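You operate a simulated robot arm through the tools that you are given. There is no shell and no other tool. Be economical: measure what you need, move in short steps, check, and stop when the job is done.

You run a simulated two-armed robot. Do the job below in one go: nothing can be reset, and whatever is moved stays where it is left.

Task
Clamp stub two on the clamp bar and brush its centre hole clean.
Fine: hold the bar with one hand while the other pushes the jaw up to the stub, fingers out of the gap; use the black brush and put it back in its cup. Set down upright: what you pick out, black brush. What is to be rubbed or washed off counts as gone when no trace of it is left.

Only the result counts: the job must be done as asked and must still hold three seconds after the hand-in. Knocking over, shifting, dropping, spilling or breaking anything else fails it.

Robot
Two 7-joint arms with two-finger parallel grippers on one trunk, on a base that drives. Base frame: it is fixed to the floor where the robot stands at the start and does not move with it; the origin is under the middle of the robot, x ahead of it, y to its left, z up; the surface under the hand at the start is at about z = 0.8. Readings come in m, degrees, newtons and seconds.
The left shoulder is at the start at [0.06, 0.143, 0.978], the right one opposite. With the tool pointing down near the work surface each hand reaches from about 0.32 to 0.74 m from the robot's upright axis, wherever it stands, measured 20 degrees to its own side. Places, roughly: black brush (5x5x11 cm) [0.7, 0.1, 0.9]; clamp bar [0.5, -0.1, 0.8]; clamp bar (32x6x10 cm) [0.5, 0, 0.8]; sliding jaw [0.5, -0.2, 0.8]. Payload 1.57 kg a hand.
The tool frame of a hand sits at the grasp point between the pads (the TCP): z along the fingers, y along the line on which they close. The tips reach 0.03 m beyond it. Largest opening 0.11 m; finger width 0.024, thickness 0.012; the body of the gripper, 0.048 by 0.112 m, starts 0.078 m behind the TCP.
Orientation is that of the tool frame in the base frame, as a unit quaternion [x, y, z, w]. With the fingers straight down and closing along the base's y, the tool's x points along the base's -x, its y along +y and its z along -z.

Tools
- The arms move only by the tool move_arm. It takes "left_targets", "right_targets" or both (then of equal length, played together; a hand with none holds still); each is text: rows parted by semicolons, each of 7 numbers parted by spaces: the shift along the tool's x, y, z in m, then the turn, a rotation vector about the tool's x, y, z in degrees, then the finger opening in m, from 0 to 0.11. In form: x y z wx wy wz hand; .... A call has 1 to 10 rows; each row shifts and turns the commanded pose from where the row before left it, along the tool's axes as they then stand. A row lasts 0.2 s, in which the tool goes at most 0.05 m and 8.6 degrees; a call with a longer step from one row to the next is refused whole, and so is a gripper value outside its range. Where a pose cannot be reached the arm comes as near as it can. A force on the tool above 90 N (or 10 N above the force at the start of the call, whichever is more), or a blocked arm, ends the call early, and 0.2 s more pass. The fingers move at their own pace (about 0.045 m/s each) and stop on an object; they squeeze with about 39 N. The grip force told is the motor's: it shows also when the fingers shut on nothing. Time passes only in rows, and 0.2 s behind the last, so rows that do not move let the fingers close. The reply holds the time, the measured pose of the TCP, the force on the tool along the base axes, the opening and the grip force, in the units named above and with some noise, with the torque about the TCP (base axes, N m) and any sound that the robot's microphone picked up.
- Cameras (640 x 400 px; columns grow to the right, rows downward): "scene" is now at [0.0471, 0.011, 1.5889]; the picture's right is [0.15, -0.99, 0.00], its down [-0.73, -0.11, -0.68] and it looks along [0.67, 0.10, -0.74] (base axes); focal length 260 px, centre (320, 200). "left" rides on the left gripper at [0.07, -0.016, -0.141] in its tool frame; the picture's right is [0.23, 0.97, 0.00], its down [-0.86, 0.20, -0.48] and it looks along [-0.47, 0.11, 0.88] (tool axes); focal length 222 px, centre (320, 200). "right" rides on the right gripper at [0.07, 0.016, -0.141] in its tool frame; the picture's right is [-0.23, 0.97, 0.00], its down [-0.86, -0.20, -0.48] and it looks along [-0.47, -0.11, 0.88] (tool axes); focal length 222 px, centre (320, 200). There is no depth. A picture from a camera that has moved, and an enlarged one, comes with that camera's place and axes in the base frame and with its lens.
- snapshot(camera): a new picture of that camera. The clock stands still meanwhile.
- slide_trunk(by): slides the trunk up (or, below 0, down) by that many m; the arms and the scene camera ride with it, the base frame stays. It gives what a move gives, with no picture.
- steer(legs): drives the robot by 1 to 6 legs, each [ahead, left, turn to the left] in m, m and degrees, along the robot's own axes; the way and the turn of a leg run together, so that a leg with both is an arc; at most 1.5 m and 180 degrees a leg. The arms and the cameras ride along, it lands a little off, and it stops where it bumps. It gives what a move gives.
- turn_head(pan, tilt): turns the head with the scene camera to pan (to the left, within 86 degrees either way) and tilt (down, from -29 to 69), counted from straight ahead of the robot. It gives what a move gives.
- inspect(camera, box): a new picture of the part [left, top, right, bottom] of that camera's present view, enlarged. The clock stands still meanwhile.
- hand_in(): hands the job in; it is judged then, once.

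Work in short steps. Places have to be worked out from the pictures, the camera data and where the tool is seen: move nearer, look again, correct. Check each grasp and each placing, and mend what went wrong. You have 120 turns and 92 pictures in all, those below and enlarged ones among them. Open the grippers and draw the arms clear of the work before you hand the job in, unless the task says otherwise; then end with one line.

The tools are called after ">>>" as name(argument=value, ...) on one line, values as JSON. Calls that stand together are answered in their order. move_arm: Moves the arms, as the interface text tells. Its arguments: {"type":"object","properties":{"left_targets":{"type":"string"},"right_targets":{"type":"string"}},"required":[]} The other tools are called the same way: slide_trunk (by) slides the trunk up or down; steer (legs) drives the base; turn_head (pan, tilt) turns the head that bears the scene camera; snapshot (camera) takes a picture; inspect (camera, box) takes an enlarged picture of a part of a camera's view; hand_in () hands the job in.

At the start:

```text
t: 0.0
left_tcp_pos: [0.3461, 0.3033, 1.1714]
left_ee_rot: [0.0, 1.0, 0.0, 0.0]
left_ft_force: [0.0, 0.2, -1.2]
left_wrist_torque: [-0.02, 0.02, -0.01]
left_gripper_width: 0.11
left_grip_force: 0.2
right_tcp_pos: [0.5139, -0.1369, 1.1519]
right_ee_rot: [0.0, 1.0, 0.0, 0.001]
right_ft_force: [0.5, 0.7, -0.5]
right_wrist_torque: [0.02, 0.03, -0.01]
right_gripper_width: 0.11
right_grip_force: 0.1
trunk travel left (down, up): [-0.577, 0.013]
robot x, y, heading: [0.0015, 0.001, 0.2]
head pan, tilt: [8.4, 47.5]
```

scene: 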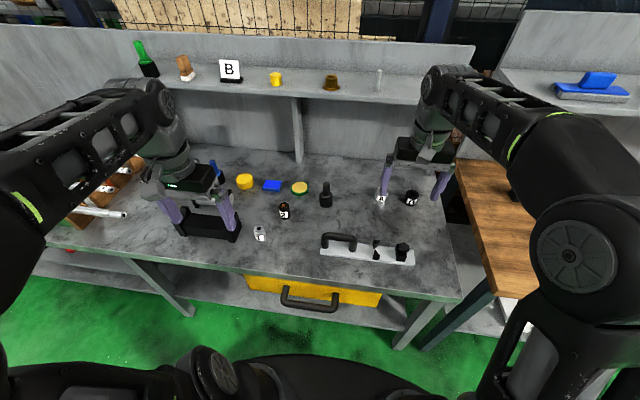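
right: 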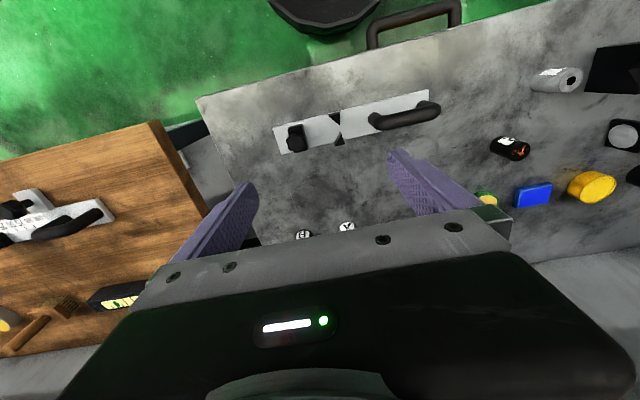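
left: 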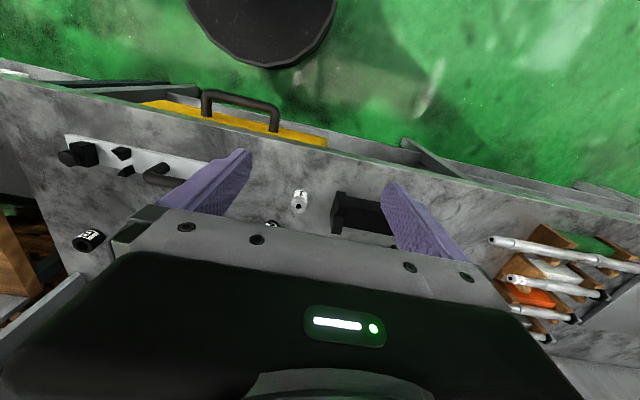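

The scene shows a bench with the clamp bar, several labelled stubs and cups. I enlarge the relevant parts to identify stub two, the brush and the clamp.

>>> inspect(camera="scene", box=[300, 160, 460, 280])

>>> inspect(camera="scene", box=[200, 150, 360, 250])

>>> inspect(camera="right", box=[260, 70, 460, 250])

```text
3.33 times, centred on (380, 220) of scene
camera zoom: at [0.0471, 0.011, 1.5889], right [0.15, -0.99, 0.0], down [-0.73, -0.11, -0.68], along [0.67, 0.1, -0.74], focal length 866 px, centre (120, 133)
```

zoom: 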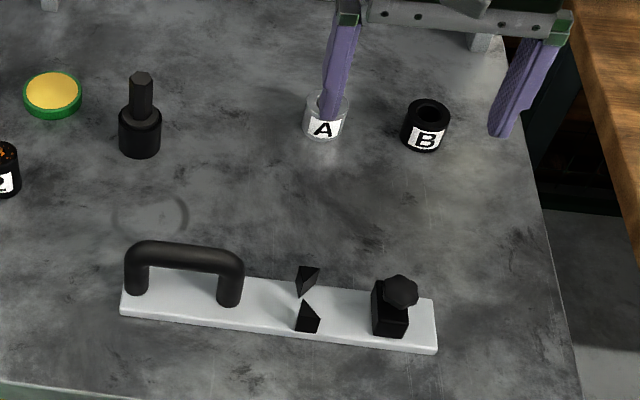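

```text
4.00 times, centred on (280, 200) of scene
camera zoom: at [0.0471, 0.011, 1.5889], right [0.15, -0.99, 0.0], down [-0.73, -0.11, -0.68], along [0.67, 0.1, -0.74], focal length 1039 px, centre (480, 200)
```

zoom: 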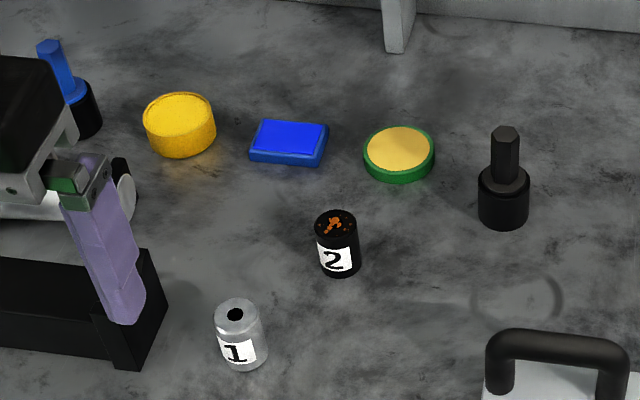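

```text
2.22 times, centred on (360, 160) of right
camera zoom: at [0.4454, -0.1202, 1.2927], right [0.23, 0.97, 0.0], down [0.85, -0.2, 0.48], along [0.47, -0.11, -0.88], focal length 494 px, centre (231, 289)
```

zoom: 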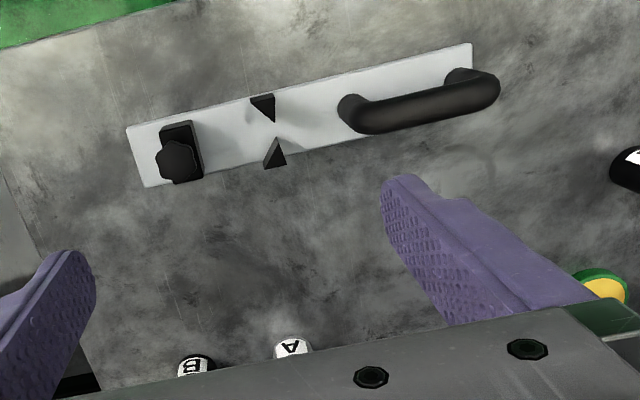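

Stub 2 (black, orange dirt on top) is at about [0.66, 0.24], and the black brush is in its cup near [0.7, 0.1]. I move both hands to get closer wrist-camera views of the clamp and of the stub and brush.

>>> move_arm(left_targets="-0.035 -0.025 0.018 0 0 0 0.11; -0.035 -0.025 0.018 0 0 0 0.11; -0.035 -0.025 0.018 0 0 0 0.11; -0.035 -0.025 0.018 0 0 0 0.11; -0.035 -0.025 0.018 0 0 0 0.11; -0.035 -0.025 0.018 0 0 0 0.11", right_targets="0.017 0 0.027 0 0 0 0.11; 0.017 0 0.027 0 0 0 0.11; 0.017 0 0.027 0 0 0 0.11; 0.017 0 0.027 0 0 0 0.11; 0.017 0 0.027 0 0 0 0.11; 0.017 0 0.027 0 0 0 0.11")

>>> snapshot(camera="right")

>>> snapshot(camera="left")

```text
t: 1.4
left_tcp_pos: [0.558, 0.155, 1.0633]
left_ee_rot: [0.0, 1.0, 0.0, 0.0]
left_ft_force: [0.6, 0.3, 0.7]
left_wrist_torque: [-0.01, 0.01, -0.02]
left_gripper_width: 0.1102
left_grip_force: 0.1
right_tcp_pos: [0.4133, -0.1356, 0.9876]
right_ee_rot: [-0.001, 1.0, -0.001, 0.001]
right_ft_force: [-0.6, -0.4, -0.4]
right_wrist_torque: [0.0, -0.01, 0.03]
right_gripper_width: 0.11
right_grip_force: 0.0
trunk travel left (down, up): [-0.577, 0.013]
robot x, y, heading: [-0.0015, 0.0057, -0.1]
head pan, tilt: [8.4, 47.5]
```

```text
85 pictures are left
camera right: at [0.3446, -0.1201, 1.1284], right [0.23, 0.97, 0.0], down [0.85, -0.2, 0.48], along [0.47, -0.11, -0.88], focal length 222 px, centre (320, 200)
```

right: 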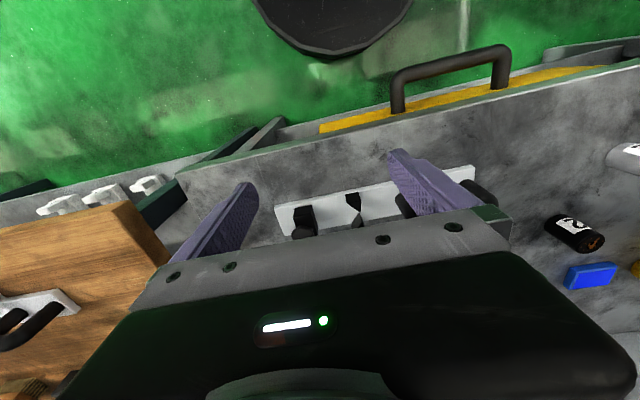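

```text
84 pictures are left
camera left: at [0.4875, 0.1378, 1.2037], right [-0.23, 0.97, 0.0], down [0.86, 0.2, 0.48], along [0.47, 0.11, -0.88], focal length 222 px, centre (320, 200)
```

left: 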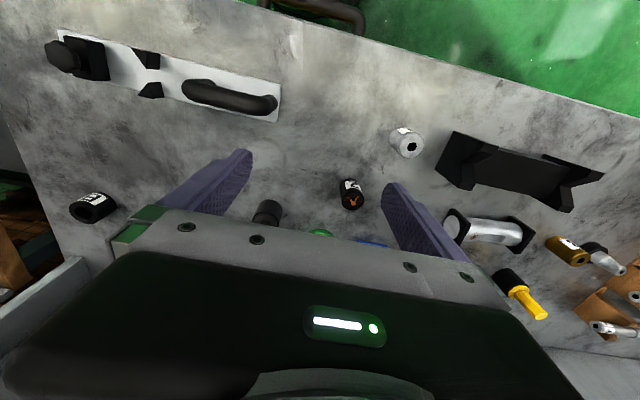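

I get a closer look at the clamp and stub from the left wrist camera.

>>> inspect(camera="left", box=[30, 20, 290, 130])

>>> inspect(camera="left", box=[240, 120, 440, 245])

>>> inspect(camera="right", box=[260, 150, 500, 250])

>>> inspect(camera="scene", box=[310, 170, 430, 275])

```text
2.46 times, centred on (160, 75) of left
camera zoom: at [0.4875, 0.1378, 1.2037], right [-0.23, 0.97, 0.0], down [0.86, 0.2, 0.48], along [0.47, 0.11, -0.88], focal length 547 px, centre (714, 508)
```

zoom: 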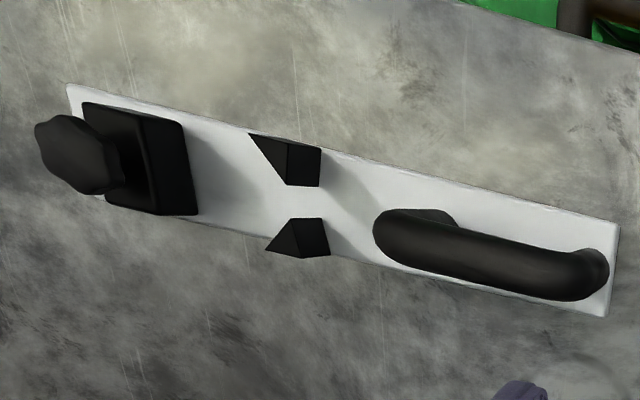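

```text
3.20 times, centred on (340, 182) of left
camera zoom: at [0.4875, 0.1378, 1.2037], right [-0.23, 0.97, 0.0], down [0.86, 0.2, 0.48], along [0.47, 0.11, -0.88], focal length 711 px, centre (256, 256)
```

zoom: 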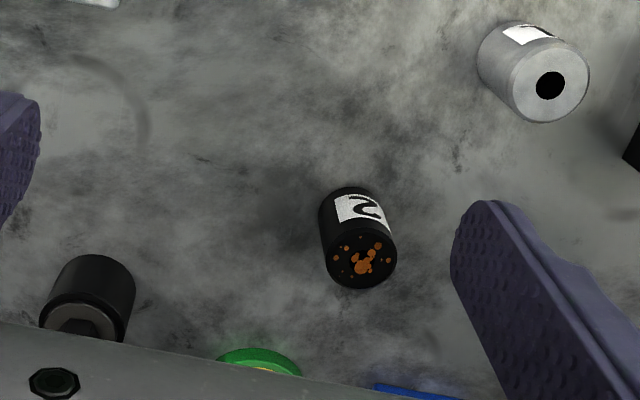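

```text
2.67 times, centred on (380, 200) of right
camera zoom: at [0.3446, -0.1201, 1.1284], right [0.23, 0.97, 0.0], down [0.85, -0.2, 0.48], along [0.47, -0.11, -0.88], focal length 592 px, centre (160, 200)
```

zoom: 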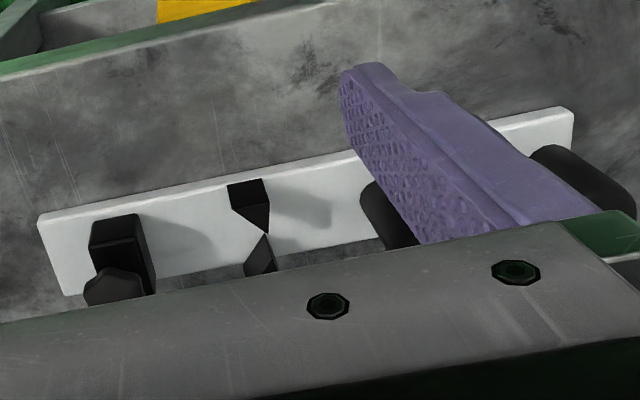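

```text
3.81 times, centred on (370, 222) of scene
camera zoom: at [0.0485, 0.0101, 1.5889], right [0.15, -0.99, 0.0], down [-0.73, -0.11, -0.67], along [0.67, 0.1, -0.74], focal length 990 px, centre (130, 114)
```

zoom: 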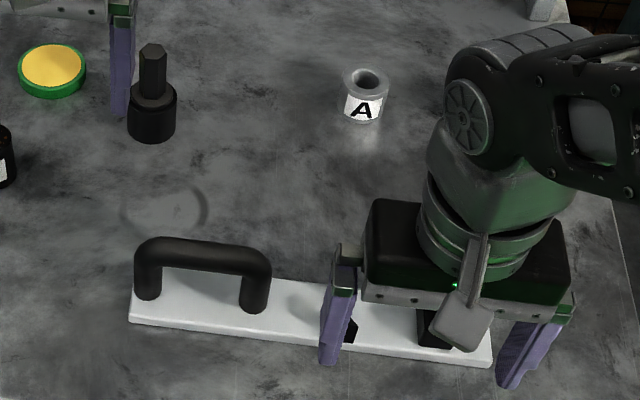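

The V opens toward the jaw (−y), centre near x=0.54, wedge tops near z≈0.842, jaw face at y≈−0.175. The stub is at about [0.664, 0.241], top at z≈0.854. I move the left hand above the stub and draw the right hand clear.

>>> move_arm(left_targets="-0.0265 0.0215 0.02 0 0 0 0.08; -0.0265 0.0215 0.02 0 0 0 0.08; -0.0265 0.0215 0.02 0 0 0 0.08; -0.0265 0.0215 0.02 0 0 0 0.08; 0 0 0 0 0 0 0.08", right_targets="0.01 -0.04 0 0 0 0 0.05; 0.01 -0.04 0 0 0 0 0.0; 0.01 -0.04 0 0 0 0 0.0; 0.01 -0.04 0 0 0 0 0.0; 0.01 -0.04 0 0 0 0 0.0")

>>> snapshot(camera="left")

>>> snapshot(camera="scene")

```text
t: 2.6
left_tcp_pos: [0.6636, 0.239, 0.9856]
left_ee_rot: [-0.001, 1.0, 0.0, 0.001]
left_ft_force: [-0.1, 0.5, -0.5]
left_wrist_torque: [0.02, -0.01, 0.0]
left_gripper_width: 0.08
left_grip_force: 0.2
right_tcp_pos: [0.3611, -0.3371, 0.9913]
right_ee_rot: [0.0, 1.0, 0.0, 0.002]
right_ft_force: [0.4, 0.1, 0.5]
right_wrist_torque: [0.07, -0.02, 0.03]
right_gripper_width: 0.0059
right_grip_force: 0.0
trunk travel left (down, up): [-0.577, 0.013]
robot x, y, heading: [-0.004, -0.0011, 0.2]
head pan, tilt: [8.4, 47.5]
```

```text
79 pictures are left
camera left: at [0.5926, 0.2232, 1.1262], right [-0.23, 0.97, 0.0], down [0.85, 0.2, 0.48], along [0.47, 0.11, -0.88], focal length 222 px, centre (320, 200)
```

left: 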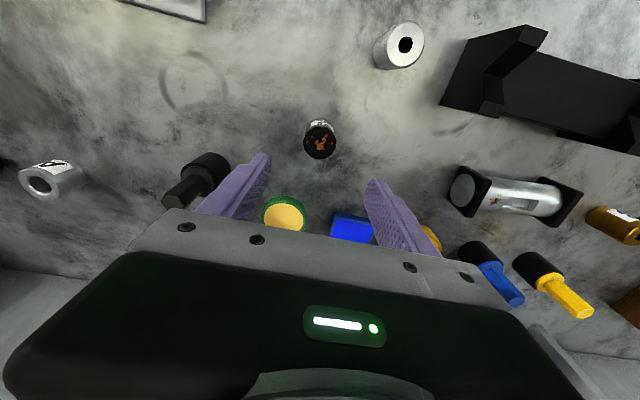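

```text
78 pictures are left
camera scene: at [0.0461, 0.01, 1.589], right [0.15, -0.99, 0.0], down [-0.73, -0.11, -0.68], along [0.67, 0.1, -0.74], focal length 260 px, centre (320, 200)
```

scene: 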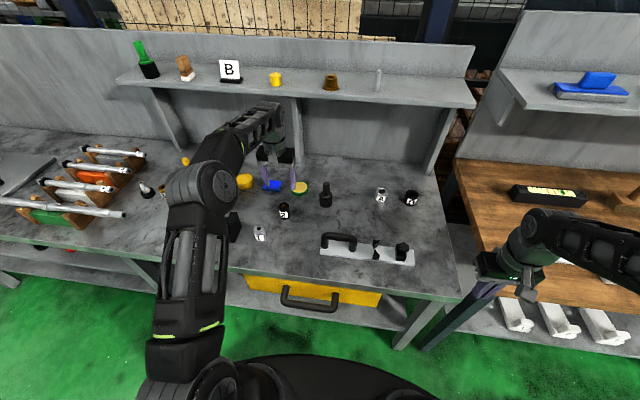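

The stub is directly under the hand. I lower to a shallow grip (tips ≈0.833, so that they clear the wedges later) and close.

>>> move_arm(left_targets="0.002 0 0.03 0 0 0 0.08; 0 0 0.03 0 0 0 0.08; 0 0 0.03 0 0 0 0.08; 0 0 0.0325 0 0 0 0.08; 0 0 0 0 0 0 0.03; 0 0 0 0 0 0 0.03; 0 0 0 0 0 0 0.03; 0 0 0 0 0 0 0.03")

>>> snapshot(camera="left")

```text
t: 4.4
left_tcp_pos: [0.6608, 0.2409, 0.8615]
left_ee_rot: [0.0, 1.0, 0.0, 0.0]
left_ft_force: [1.1, -1.8, 0.9]
left_wrist_torque: [-0.12, -0.11, -0.06]
left_gripper_width: 0.0396
left_grip_force: 28.0
right_tcp_pos: [0.3626, -0.3357, 0.9908]
right_ee_rot: [0.0, 1.0, 0.0, 0.001]
right_ft_force: [-0.2, 0.5, -0.3]
right_wrist_torque: [0.0, 0.01, 0.02]
right_gripper_width: 0.0001
right_grip_force: 21.2
trunk travel left (down, up): [-0.577, 0.013]
robot x, y, heading: [-0.001, -0.0003, 0.2]
head pan, tilt: [8.4, 47.5]
```

```text
77 pictures are left
camera left: at [0.5915, 0.2246, 1.0033], right [-0.23, 0.97, 0.0], down [0.86, 0.2, 0.48], along [0.47, 0.11, -0.88], focal length 222 px, centre (320, 200)
```

left: 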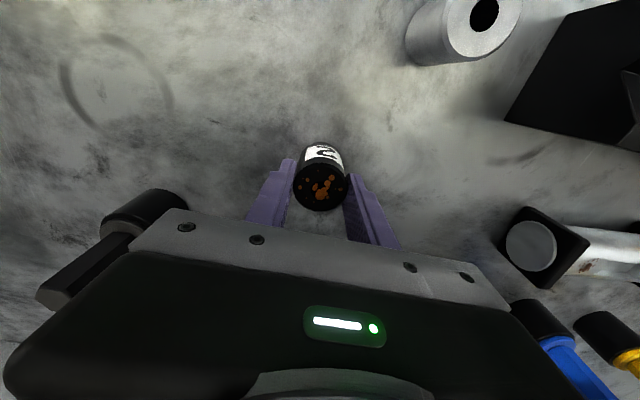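

The stub is gripped (39.6 mm). I lift it and carry it over to above the V.

>>> move_arm(left_targets="0 0 -0.035 0 0 0 0.03; 0 0 -0.035 0 0 0 0.03; 0 0 -0.035 0 0 0 0.03; 0 0 -0.035 0 0 0 0.03")

>>> move_arm(left_targets="0.0154 -0.0452 0 0 0 0 0.03; 0.0154 -0.0452 0 0 0 0 0.03; 0.0154 -0.0452 0 0 0 0 0.03; 0.0154 -0.0452 0 0 0 0 0.03; 0.0154 -0.0452 0 0 0 0 0.03; 0.0154 -0.0452 0 0 0 0 0.03; 0.0154 -0.0452 0 0 0 0 0.03; 0.0154 -0.0452 0 0 0 0 0.03")

>>> snapshot(camera="left")

>>> inspect(camera="scene", box=[310, 170, 450, 275])

```text
t: 5.4
left_tcp_pos: [0.6627, 0.2422, 1.0023]
left_ee_rot: [0.0, 1.0, 0.001, 0.0]
left_ft_force: [-0.5, 0.4, 0.9]
left_wrist_torque: [0.01, -0.01, 0.03]
left_gripper_width: 0.0301
left_grip_force: 0.0
right_tcp_pos: [0.3617, -0.336, 0.9899]
right_ee_rot: [0.001, 1.0, 0.0, 0.0]
right_ft_force: [1.0, -0.8, -0.1]
right_wrist_torque: [0.0, 0.02, -0.03]
right_gripper_width: 0.0
right_grip_force: 21.4
trunk travel left (down, up): [-0.577, 0.013]
robot x, y, heading: [0.0005, -0.0004, 0.1]
head pan, tilt: [8.4, 47.5]
```

```text
t: 7.2
left_tcp_pos: [0.5372, -0.1259, 1.0004]
left_ee_rot: [-0.001, 1.0, 0.001, 0.0]
left_ft_force: [-0.2, -0.8, -0.6]
left_wrist_torque: [0.01, -0.01, 0.01]
left_gripper_width: 0.0298
left_grip_force: 0.0
right_tcp_pos: [0.3629, -0.3355, 0.9898]
right_ee_rot: [0.0, 1.0, 0.001, 0.001]
right_ft_force: [0.0, -0.7, 0.6]
right_wrist_torque: [0.02, -0.01, 0.04]
right_gripper_width: 0.0001
right_grip_force: 21.3
trunk travel left (down, up): [-0.577, 0.013]
robot x, y, heading: [-0.0029, 0.0035, -0.2]
head pan, tilt: [8.4, 47.5]
```

```text
76 pictures are left
camera left: at [0.4663, -0.1421, 1.1421], right [-0.23, 0.97, 0.0], down [0.85, 0.2, 0.48], along [0.47, 0.11, -0.88], focal length 222 px, centre (320, 200)
```

left: 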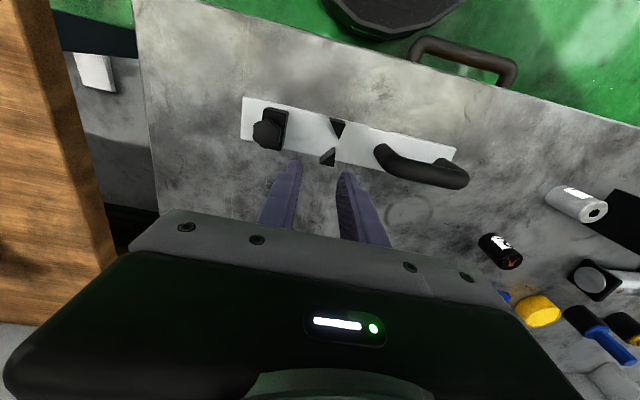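

```text
3.81 times, centred on (380, 222) of scene
camera zoom: at [0.0469, 0.0097, 1.5889], right [0.15, -0.99, 0.0], down [-0.73, -0.11, -0.68], along [0.67, 0.1, -0.74], focal length 990 px, centre (91, 114)
```

zoom: 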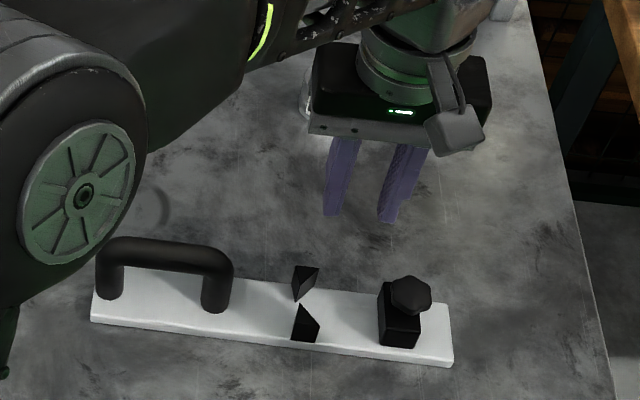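

The stub slipped out at once and appears to still be standing in its place; I go back and will grip harder (command 0) and deeper.

>>> move_arm(left_targets="-0.0154 0.0458 0 0 0 0 0.08; -0.0154 0.0458 0 0 0 0 0.08; -0.0154 0.0458 0 0 0 0 0.08; -0.0154 0.0458 0 0 0 0 0.08; -0.0154 0.0458 0 0 0 0 0.08; -0.0154 0.0458 0 0 0 0 0.08; -0.0154 0.0458 0 0 0 0 0.08; -0.0154 0.0458 0 0 0 0 0.08")

>>> snapshot(camera="left")

```text
t: 9.0
left_tcp_pos: [0.6618, 0.2467, 1.0024]
left_ee_rot: [0.0, 1.0, 0.0, 0.0]
left_ft_force: [0.0, -0.6, 0.5]
left_wrist_torque: [-0.02, 0.02, 0.0]
left_gripper_width: 0.0795
left_grip_force: 0.0
right_tcp_pos: [0.3635, -0.335, 0.9902]
right_ee_rot: [0.0, 1.0, 0.0, 0.0]
right_ft_force: [0.7, -0.7, -0.1]
right_wrist_torque: [-0.01, 0.02, 0.02]
right_gripper_width: 0.0
right_grip_force: 21.4
trunk travel left (down, up): [-0.577, 0.013]
robot x, y, heading: [-0.0021, -0.0003, -0.2]
head pan, tilt: [8.4, 47.5]
```

```text
74 pictures are left
camera left: at [0.5919, 0.2313, 1.1432], right [-0.23, 0.97, 0.0], down [0.86, 0.2, 0.48], along [0.47, 0.11, -0.88], focal length 222 px, centre (320, 200)
```

left: 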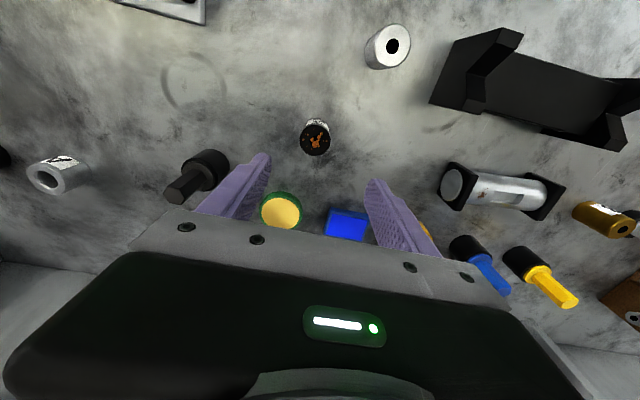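

The stub is still upright at [0.662, 0.241]. I grip again slightly deeper with full squeeze, hold, and test-lift.

>>> move_arm(left_targets="0 -0.003 0.035 0 0 0 0.08; 0 -0.003 0.035 0 0 0 0.08; 0 0 0.035 0 0 0 0.08; 0 0 0.038 0 0 0 0.08; 0 0 0 0 0 0 0; 0 0 0 0 0 0 0; 0 0 0 0 0 0 0; 0 0 0 0 0 0 0; 0 0 0 0 0 0 0; 0 0 0 0 0 0 0")

>>> move_arm(left_targets="0 0 -0.01 0 0 0 0; 0 0 -0.02 0 0 0 0")

>>> snapshot(camera="left")

```text
t: 11.2
left_tcp_pos: [0.6622, 0.2408, 0.8582]
left_ee_rot: [0.0, 1.0, 0.0, 0.0]
left_ft_force: [0.4, 1.0, -0.4]
left_wrist_torque: [0.08, -0.1, 0.03]
left_gripper_width: 0.0389
left_grip_force: 39.2
right_tcp_pos: [0.3627, -0.3361, 0.9892]
right_ee_rot: [0.0, 1.0, 0.0, 0.001]
right_ft_force: [-0.9, 0.3, -0.3]
right_wrist_torque: [0.0, -0.01, -0.01]
right_gripper_width: 0.0001
right_grip_force: 21.0
trunk travel left (down, up): [-0.577, 0.013]
robot x, y, heading: [-0.0048, -0.0013, 0.2]
head pan, tilt: [8.4, 47.5]
```

```text
t: 11.8
left_tcp_pos: [0.6609, 0.2394, 0.8872]
left_ee_rot: [0.0, 1.0, 0.0, 0.0]
left_ft_force: [-0.2, -0.2, -4.9]
left_wrist_torque: [0.0, -0.02, 0.02]
left_gripper_width: 0.0389
left_grip_force: 38.6
right_tcp_pos: [0.3624, -0.3362, 0.9904]
right_ee_rot: [0.0, 1.0, -0.001, 0.001]
right_ft_force: [-0.9, -0.8, 0.0]
right_wrist_torque: [0.0, 0.0, 0.0]
right_gripper_width: 0.0003
right_grip_force: 20.6
trunk travel left (down, up): [-0.577, 0.013]
robot x, y, heading: [0.0008, 0.0024, 0.2]
head pan, tilt: [8.4, 47.5]
```

```text
73 pictures are left
camera left: at [0.5901, 0.2229, 1.0284], right [-0.23, 0.97, 0.0], down [0.86, 0.2, 0.48], along [0.46, 0.11, -0.88], focal length 222 px, centre (320, 200)
```

left: 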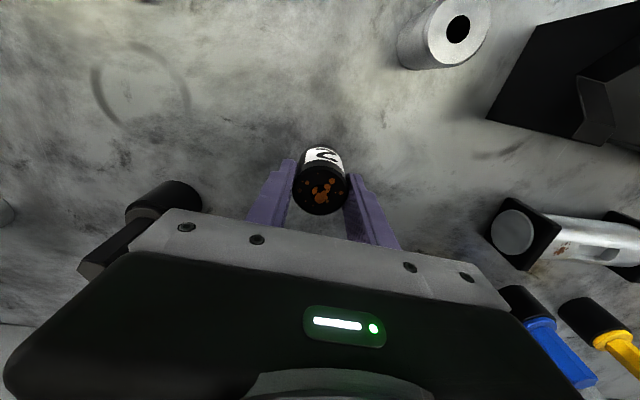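

The stub is held firmly (about 5 N of weight). I raise it and carry it to just short of the V (y≈−0.137, where the fingers clear the wedges and jaw).

>>> move_arm(left_targets="0 0 -0.04 0 0 0 0; 0 0 -0.04 0 0 0 0; 0 0 -0.035 0 0 0 0")

>>> move_arm(left_targets="0.0136 -0.0418 0 0 0 0 0; 0.0136 -0.0418 0 0 0 0 0; 0.0136 -0.0418 0 0 0 0 0; 0.0136 -0.0418 0 0 0 0 0; 0.0136 -0.0418 0 0 0 0 0; 0.0136 -0.0418 0 0 0 0 0; 0.0136 -0.0418 0 0 0 0 0; 0.0136 -0.0418 0 0 0 0 0; 0.0136 -0.0418 0 0 0 0 0; 0 0 0.04 0 0 0 0")

>>> snapshot(camera="left")

>>> inspect(camera="scene", box=[310, 170, 450, 275])

```text
t: 12.6
left_tcp_pos: [0.6593, 0.236, 1.0031]
left_ee_rot: [-0.001, 1.0, 0.0, -0.001]
left_ft_force: [0.0, 0.2, -5.0]
left_wrist_torque: [0.02, -0.02, -0.02]
left_gripper_width: 0.0393
left_grip_force: 39.6
right_tcp_pos: [0.362, -0.3354, 0.9899]
right_ee_rot: [0.0, 1.0, 0.0, 0.001]
right_ft_force: [-0.3, 0.0, 0.5]
right_wrist_torque: [-0.03, 0.0, -0.01]
right_gripper_width: 0.0002
right_grip_force: 20.9
trunk travel left (down, up): [-0.577, 0.013]
robot x, y, heading: [0.0001, 0.0025, -0.0]
head pan, tilt: [8.4, 47.5]
```

```text
t: 14.8
left_tcp_pos: [0.5409, -0.1381, 0.962]
left_ee_rot: [-0.002, 1.0, 0.0, 0.0]
left_ft_force: [0.4, 0.0, -5.9]
left_wrist_torque: [-0.02, -0.02, 0.02]
left_gripper_width: 0.0395
left_grip_force: 39.4
right_tcp_pos: [0.3637, -0.3365, 0.9901]
right_ee_rot: [0.0, 1.0, 0.0, -0.001]
right_ft_force: [-0.1, 0.9, 0.7]
right_wrist_torque: [-0.02, 0.02, 0.01]
right_gripper_width: 0.0
right_grip_force: 21.5
trunk travel left (down, up): [-0.577, 0.013]
robot x, y, heading: [0.0035, -0.0012, -0.1]
head pan, tilt: [8.4, 47.5]
```

```text
72 pictures are left
camera left: at [0.4697, -0.1538, 1.1032], right [-0.23, 0.97, 0.0], down [0.86, 0.2, 0.48], along [0.47, 0.11, -0.88], focal length 222 px, centre (320, 200)
```

left: 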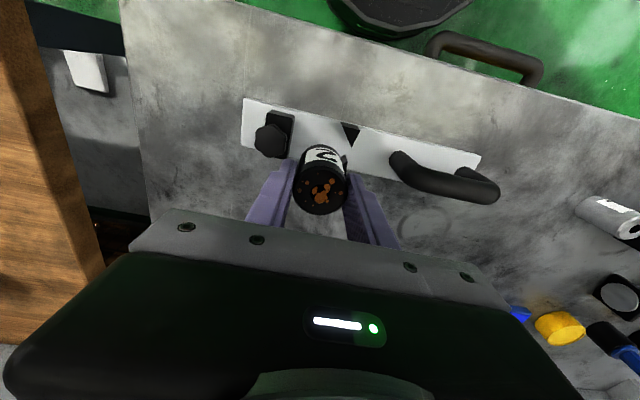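

```text
3.81 times, centred on (380, 222) of scene
camera zoom: at [0.0488, 0.0113, 1.5889], right [0.15, -0.99, 0.0], down [-0.73, -0.11, -0.67], along [0.67, 0.1, -0.74], focal length 990 px, centre (91, 114)
```

zoom: 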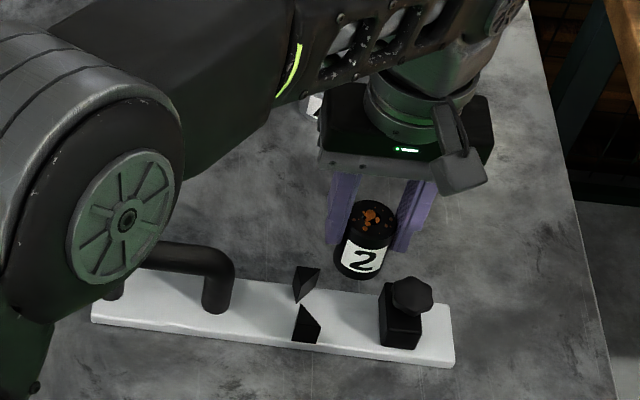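

The stub hangs over the bar centred at about [0.541, −0.138]. I lower it to just above the bar plate, then in small steps until contact.

>>> move_arm(left_targets="0 0 0.03 0 0 0 0; 0 0 0.03 0 0 0 0; 0 0 0.024 0 0 0 0; 0 0 0.002 0 0 0 0; 0 0 0.002 0 0 0 0; 0 0 0.002 0 0 0 0")

>>> snapshot(camera="left")

>>> inspect(camera="scene", box=[340, 200, 440, 275])

```text
t: 16.2
left_tcp_pos: [0.5385, -0.1368, 0.8739]
left_ee_rot: [0.0, 1.0, 0.0, 0.001]
left_ft_force: [0.5, 0.7, -1.0]
left_wrist_torque: [0.1, 0.04, 0.0]
left_gripper_width: 0.0391
left_grip_force: 39.3
right_tcp_pos: [0.3633, -0.3362, 0.99]
right_ee_rot: [0.0, 1.0, 0.0, 0.001]
right_ft_force: [-0.8, 0.0, -0.1]
right_wrist_torque: [-0.05, 0.01, -0.02]
right_gripper_width: 0.0001
right_grip_force: 21.2
trunk travel left (down, up): [-0.577, 0.013]
robot x, y, heading: [0.0018, -0.0004, 0.2]
head pan, tilt: [8.4, 47.5]
```

```text
70 pictures are left
camera left: at [0.468, -0.1539, 1.0142], right [-0.23, 0.97, 0.0], down [0.85, 0.2, 0.48], along [0.47, 0.11, -0.88], focal length 222 px, centre (320, 200)
```

left: 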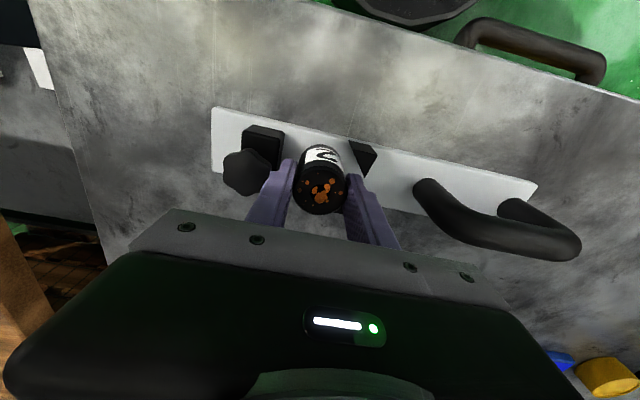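

```text
5.33 times, centred on (390, 238) of scene
camera zoom: at [0.0473, 0.0108, 1.589], right [0.15, -0.99, 0.0], down [-0.73, -0.11, -0.68], along [0.67, 0.1, -0.74], focal length 1386 px, centre (-53, 0)
```

zoom: 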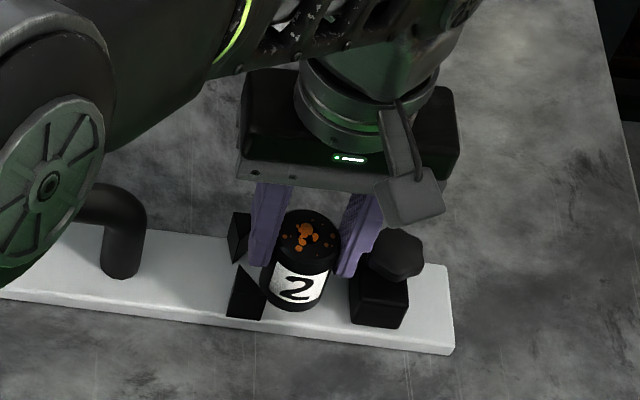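

The stub stands on the plate. Since the tips are just above the wedge tops, I lift 4 mm, slide into the V in small steps, and set down again, giving the fingers more room from the knob.

>>> move_arm(left_targets="0 0 -0.005 0 0 0 0; 0 0.004 0 0 0 0 0; 0 0.004 0 0 0 0 0; 0 0.004 0 0 0 0 0; 0 0.003 0 0 0 0 0; 0 0 0 0 0 0 0")

>>> snapshot(camera="left")

>>> inspect(camera="scene", box=[340, 200, 440, 275])

```text
t: 17.6
left_tcp_pos: [0.5391, -0.1227, 0.8776]
left_ee_rot: [0.0, 1.0, 0.0, 0.0]
left_ft_force: [0.2, -0.3, -6.2]
left_wrist_torque: [0.03, 0.02, 0.03]
left_gripper_width: 0.0391
left_grip_force: 38.8
right_tcp_pos: [0.363, -0.3362, 0.9909]
right_ee_rot: [0.0, 1.0, 0.0, -0.001]
right_ft_force: [0.2, 0.3, 0.0]
right_wrist_torque: [0.01, 0.0, -0.02]
right_gripper_width: 0.0003
right_grip_force: 21.2
trunk travel left (down, up): [-0.577, 0.013]
robot x, y, heading: [0.0018, 0.0013, -0.1]
head pan, tilt: [8.4, 47.5]
```

```text
68 pictures are left
camera left: at [0.4687, -0.1388, 1.0183], right [-0.23, 0.97, 0.0], down [0.86, 0.2, 0.48], along [0.47, 0.11, -0.88], focal length 222 px, centre (320, 200)
```

left: 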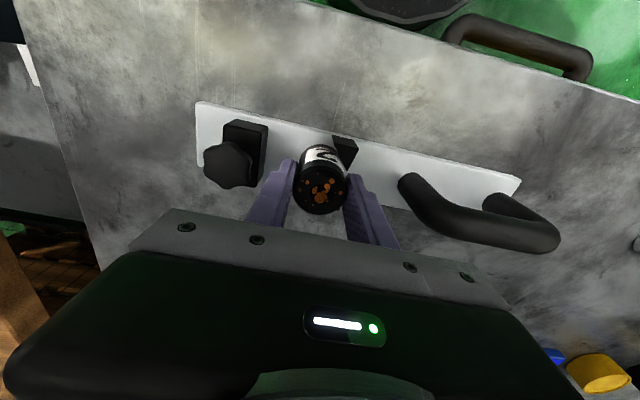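

```text
5.33 times, centred on (390, 238) of scene
camera zoom: at [0.0477, 0.0107, 1.5889], right [0.15, -0.99, 0.0], down [-0.73, -0.11, -0.68], along [0.67, 0.1, -0.74], focal length 1386 px, centre (-53, 0)
```

zoom: 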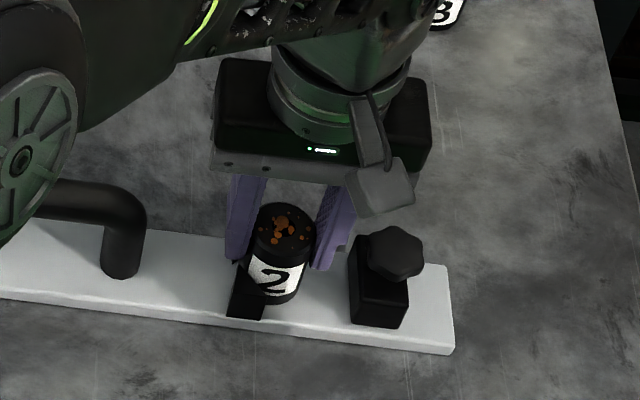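

No contact forces; the stub is in the V at y≈−0.122. I lower to contact and open a little.

>>> move_arm(left_targets="0 0 0.002 0 0 0 0; 0 0 0.002 0 0 0 0; 0 0 0.0015 0 0 0 0; 0 0 0 0 0 0 0")

>>> inspect(camera="scene", box=[340, 200, 440, 275])

```text
t: 18.6
left_tcp_pos: [0.5387, -0.1233, 0.8733]
left_ee_rot: [0.001, 1.0, 0.0, 0.001]
left_ft_force: [-0.2, 1.7, 7.7]
left_wrist_torque: [0.32, 0.15, -0.1]
left_gripper_width: 0.0394
left_grip_force: 39.4
right_tcp_pos: [0.3615, -0.336, 0.9914]
right_ee_rot: [-0.001, 1.0, 0.0, 0.001]
right_ft_force: [0.0, 0.1, 0.0]
right_wrist_torque: [0.0, 0.0, -0.02]
right_gripper_width: 0.0
right_grip_force: 21.7
trunk travel left (down, up): [-0.577, 0.013]
robot x, y, heading: [-0.0039, -0.0011, -0.0]
head pan, tilt: [8.4, 47.5]
```

```text
5.33 times, centred on (390, 238) of scene
camera zoom: at [0.0464, 0.0111, 1.5891], right [0.15, -0.99, 0.0], down [-0.73, -0.11, -0.68], along [0.67, 0.1, -0.74], focal length 1386 px, centre (-53, 0)
```

zoom: 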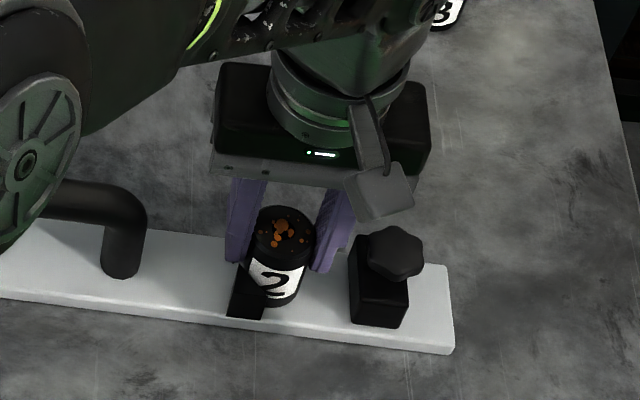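

Contact is made, the stub at most a millimetre off the plate. I ease up slightly and open the fingers.

>>> move_arm(left_targets="0 0 -0.0005 0 0 0 0.055; 0 0 0 0 0 0 0.058; 0 0 0 0 0 0 0.058; 0 0 0 0 0 0 0.058")

>>> move_arm(left_targets="0 0 -0.02 0 0 0 0.058; 0 0 -0.04 0 0 0 0.058; 0 0 -0.04 0 0 0 0.058; 0.02 0.03 -0.03 0 0 0 0.08")

>>> inspect(camera="scene", box=[340, 200, 440, 275])

>>> snapshot(camera="left")

```text
t: 19.6
left_tcp_pos: [0.5386, -0.1229, 0.8732]
left_ee_rot: [0.0, 1.0, 0.0, 0.0]
left_ft_force: [0.2, 0.1, 0.0]
left_wrist_torque: [-0.02, 0.02, 0.01]
left_gripper_width: 0.0579
left_grip_force: 0.0
right_tcp_pos: [0.3621, -0.3352, 0.9893]
right_ee_rot: [0.0, 1.0, 0.0, 0.001]
right_ft_force: [0.5, 0.7, -0.1]
right_wrist_torque: [-0.02, 0.01, -0.01]
right_gripper_width: 0.0
right_grip_force: 21.0
trunk travel left (down, up): [-0.577, 0.013]
robot x, y, heading: [-0.0001, 0.0014, 0.1]
head pan, tilt: [8.4, 47.5]
```

```text
t: 20.6
left_tcp_pos: [0.5164, -0.0935, 1.0056]
left_ee_rot: [-0.001, 1.0, 0.001, 0.0]
left_ft_force: [0.0, 0.5, -0.5]
left_wrist_torque: [-0.04, 0.02, 0.03]
left_gripper_width: 0.0799
left_grip_force: 0.1
right_tcp_pos: [0.3616, -0.3356, 0.9907]
right_ee_rot: [0.0, 1.0, -0.001, 0.001]
right_ft_force: [0.6, 0.4, -0.4]
right_wrist_torque: [-0.07, -0.02, 0.02]
right_gripper_width: 0.0004
right_grip_force: 20.8
trunk travel left (down, up): [-0.577, 0.013]
robot x, y, heading: [0.001, -0.0002, -0.1]
head pan, tilt: [8.4, 47.5]
```

```text
5.33 times, centred on (390, 238) of scene
camera zoom: at [0.0456, 0.0123, 1.5889], right [0.15, -0.99, 0.0], down [-0.73, -0.11, -0.68], along [0.67, 0.1, -0.74], focal length 1386 px, centre (-53, 0)
```

zoom: 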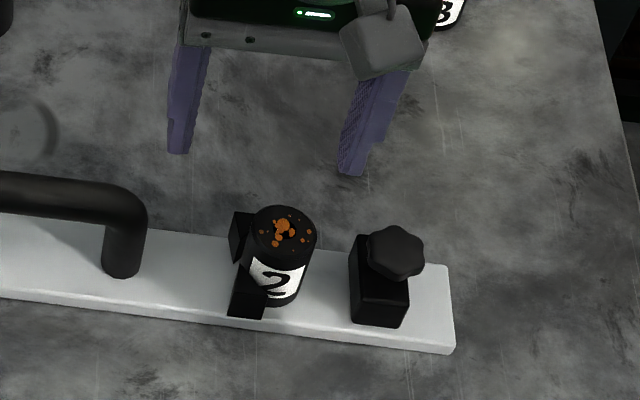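

```text
64 pictures are left
camera left: at [0.4466, -0.1085, 1.146], right [-0.23, 0.97, 0.0], down [0.85, 0.2, 0.48], along [0.47, 0.11, -0.88], focal length 222 px, centre (320, 200)
```

left: 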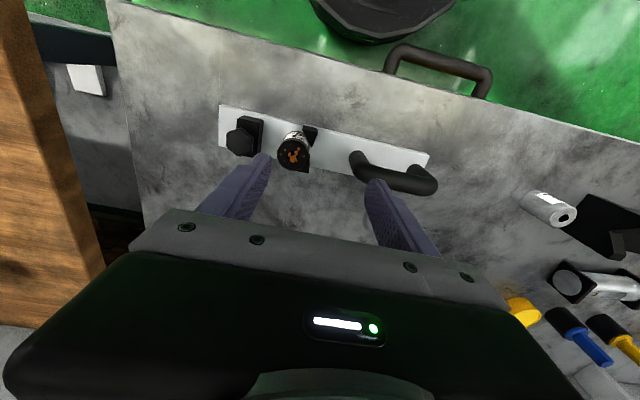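

The stub stands upright in the V. Now I bring the left hand above the handle and turn it 90° so that its fingers close across the handle bar.

>>> move_arm(left_targets="-0.008 0.038 0 0 0 0 0.08; -0.008 0.038 0 0 0 0 0.08; -0.008 0.038 0 0 0 0 0.08; 0 0 0 0 0 8.5 0.08; 0 0 0 0 0 8.5 0.08; 0 0 0 0 0 8.5 0.08; 0 0 0 0 0 8.5 0.08; 0 0 0 0 0 8.5 0.08; 0 0 0 0 0 8.5 0.08; 0 0 0 0 0 8.5 0.08")

>>> move_arm(left_targets="0 0 0 0 0 8.5 0.08; 0 0 0 0 0 8.5 0.08; 0 0 0 0 0 8.5 0.08; 0 0 0 0 0 5 0.08; 0 0 0 0 0 0 0.08")

>>> snapshot(camera="left")

>>> snapshot(camera="scene")

```text
t: 22.8
left_tcp_pos: [0.5415, 0.0213, 1.0026]
left_ee_rot: [0.497, 0.868, 0.0, 0.0]
left_ft_force: [-0.4, -0.3, 0.3]
left_wrist_torque: [0.04, 0.03, 0.02]
left_gripper_width: 0.0799
left_grip_force: 0.0
right_tcp_pos: [0.3631, -0.335, 0.991]
right_ee_rot: [0.001, 1.0, 0.001, 0.001]
right_ft_force: [0.5, 0.1, 0.0]
right_wrist_torque: [-0.02, 0.0, 0.0]
right_gripper_width: 0.0
right_grip_force: 21.3
trunk travel left (down, up): [-0.577, 0.013]
robot x, y, heading: [-0.0045, 0.0009, -0.3]
head pan, tilt: [8.4, 47.5]
```

```text
t: 24.0
left_tcp_pos: [0.5417, 0.0222, 1.0022]
left_ee_rot: [0.708, 0.707, 0.001, 0.0]
left_ft_force: [-0.2, 0.4, 0.1]
left_wrist_torque: [-0.02, 0.01, 0.0]
left_gripper_width: 0.08
left_grip_force: 0.0
right_tcp_pos: [0.362, -0.3361, 0.9901]
right_ee_rot: [0.0, 1.0, 0.001, 0.001]
right_ft_force: [0.3, -0.1, 0.0]
right_wrist_torque: [0.01, -0.01, 0.02]
right_gripper_width: 0.0001
right_grip_force: 21.6
trunk travel left (down, up): [-0.577, 0.013]
robot x, y, heading: [0.0026, -0.004, -0.1]
head pan, tilt: [8.4, 47.5]
```

```text
63 pictures are left
camera left: at [0.525, 0.0915, 1.1439], right [0.97, 0.23, 0.0], down [0.2, -0.86, 0.48], along [0.11, -0.47, -0.88], focal length 222 px, centre (320, 200)
```

left: 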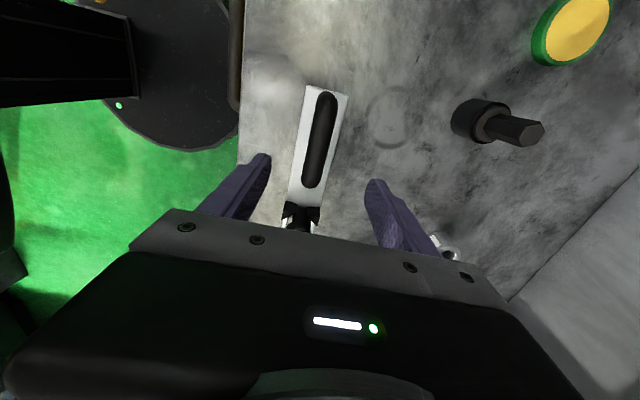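

```text
62 pictures are left
camera scene: at [0.0472, 0.0109, 1.5889], right [0.15, -0.99, 0.0], down [-0.73, -0.11, -0.68], along [0.67, 0.1, -0.74], focal length 260 px, centre (320, 200)
```

scene: 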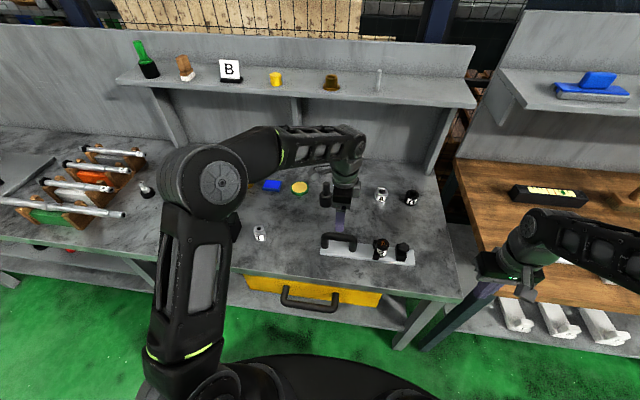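

The handle bar is under the hand at x≈0.540, y≈−0.03..0.075. I lower the fingers around it and close.

>>> move_arm(left_targets="0 -0.001 0.044 0 0 0 0.08; 0 0 0.044 0 0 0 0.08; 0 0 0.044 0 0 0 0.08; 0 0 0 0 0 0 0; 0 0 0 0 0 0 0; 0 0 0 0 0 0 0; 0 0 0 0 0 0 0; 0 0 0 0 0 0 0; 0 0 0 0 0 0 0")

>>> inspect(camera="scene", box=[310, 180, 440, 277])

```text
t: 26.0
left_tcp_pos: [0.5414, 0.02, 0.8698]
left_ee_rot: [0.707, 0.707, 0.0, 0.0]
left_ft_force: [-3.4, 0.1, -0.6]
left_wrist_torque: [0.11, 0.02, -0.45]
left_gripper_width: 0.0258
left_grip_force: 36.9
right_tcp_pos: [0.3628, -0.3344, 0.9905]
right_ee_rot: [0.0, 1.0, 0.0, 0.001]
right_ft_force: [-0.2, 0.3, 0.0]
right_wrist_torque: [0.0, 0.03, -0.01]
right_gripper_width: 0.0
right_grip_force: 21.0
trunk travel left (down, up): [-0.577, 0.013]
robot x, y, heading: [-0.0011, -0.0005, -0.3]
head pan, tilt: [8.4, 47.5]
```

```text
4.12 times, centred on (375, 228) of scene
camera zoom: at [0.047, 0.0109, 1.5889], right [0.15, -0.99, 0.0], down [-0.73, -0.11, -0.68], along [0.67, 0.1, -0.74], focal length 1071 px, centre (93, 82)
```

zoom: 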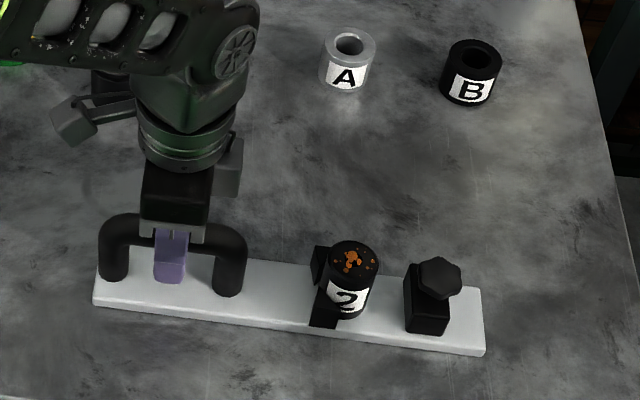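

The handle is held. The right hand (fingers shut) goes behind the jaw: above [0.54, −0.237], then down.

>>> move_arm(right_targets="-0.0355 0.0198 0 0 0 0 0; -0.0355 0.0198 0 0 0 0 0; -0.0355 0.0198 0 0 0 0 0; -0.0355 0.0198 0 0 0 0 0; -0.0355 0.0198 0 0 0 0 0; 0 0 0.03 0 0 0 0; 0 0 0.03 0 0 0 0; 0 0 0 0 0 0 0")

>>> snapshot(camera="right")

>>> inspect(camera="scene", box=[330, 190, 450, 280])

```text
t: 27.8
left_tcp_pos: [0.541, 0.019, 0.8709]
left_ee_rot: [0.707, 0.707, 0.0, 0.0]
left_ft_force: [-1.0, 0.2, -0.2]
left_wrist_torque: [0.03, -0.08, -0.24]
left_gripper_width: 0.0255
left_grip_force: 36.3
right_tcp_pos: [0.5418, -0.2381, 0.9285]
right_ee_rot: [0.0, 1.0, 0.001, 0.0]
right_ft_force: [-0.9, -1.2, 0.0]
right_wrist_torque: [0.0, -0.01, 0.01]
right_gripper_width: 0.0
right_grip_force: 21.4
trunk travel left (down, up): [-0.577, 0.013]
robot x, y, heading: [0.0006, -0.0048, -0.3]
head pan, tilt: [8.4, 47.5]
```

```text
60 pictures are left
camera right: at [0.472, -0.2208, 1.0698], right [0.23, 0.97, 0.0], down [0.85, -0.2, 0.48], along [0.47, -0.11, -0.88], focal length 222 px, centre (320, 200)
```

right: 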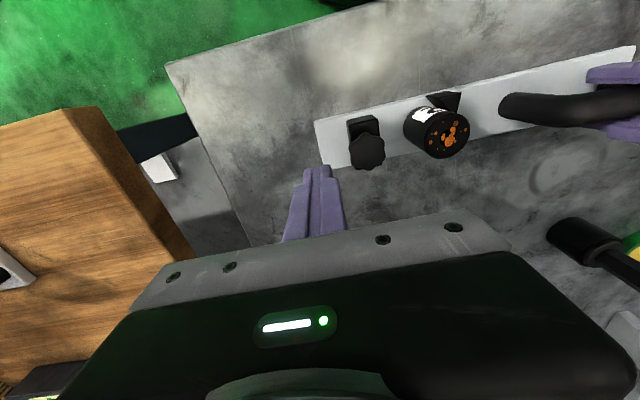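

```text
4.44 times, centred on (390, 235) of scene
camera zoom: at [0.0476, 0.011, 1.5889], right [0.15, -0.99, 0.0], down [-0.73, -0.11, -0.68], along [0.67, 0.1, -0.74], focal length 1155 px, centre (9, 44)
```

zoom: 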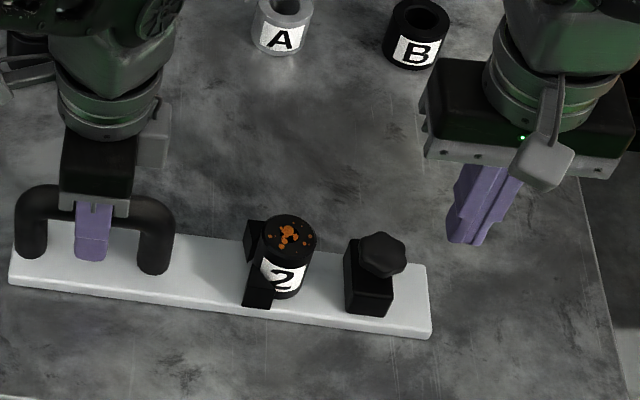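

Fingers are behind the jaw with clearance. I lower them to tips ≈0.825, then push in +y in small steps.

>>> move_arm(right_targets="0 0 0.03 0 0 0 0; 0 0 0.03 0 0 0 0; 0 0 0.0135 0 0 0 0; 0 0.01 0 0 0 0 0; 0 0.008 0 0 0 0 0; 0 0.006 0 0 0 0 0; 0 0.006 0 0 0 0 0")

>>> inspect(camera="scene", box=[330, 190, 450, 280])

```text
t: 29.4
left_tcp_pos: [0.5421, 0.0199, 0.87]
left_ee_rot: [0.707, 0.707, 0.0, -0.001]
left_ft_force: [-1.1, 6.2, -0.3]
left_wrist_torque: [-0.45, -0.03, -0.27]
left_gripper_width: 0.0256
left_grip_force: 36.7
right_tcp_pos: [0.5399, -0.2097, 0.857]
right_ee_rot: [-0.001, 1.0, 0.0, 0.001]
right_ft_force: [2.1, -5.5, 0.1]
right_wrist_torque: [0.04, 0.01, -0.03]
right_gripper_width: 0.0
right_grip_force: 21.3
trunk travel left (down, up): [-0.577, 0.013]
robot x, y, heading: [-0.0007, 0.0034, -0.0]
head pan, tilt: [8.4, 47.5]
```

```text
4.44 times, centred on (390, 235) of scene
camera zoom: at [0.0477, 0.0108, 1.5889], right [0.15, -0.99, 0.0], down [-0.73, -0.11, -0.68], along [0.67, 0.1, -0.74], focal length 1155 px, centre (9, 44)
```

zoom: 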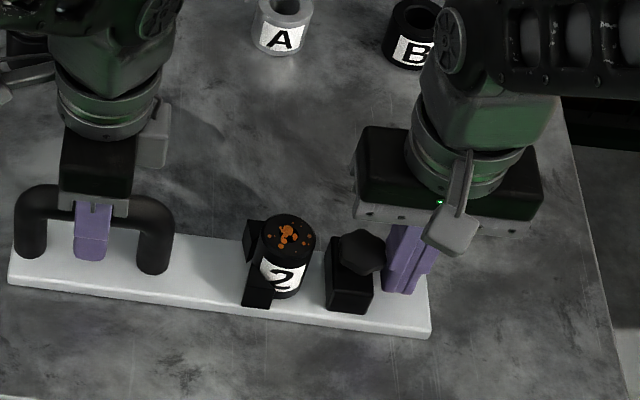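

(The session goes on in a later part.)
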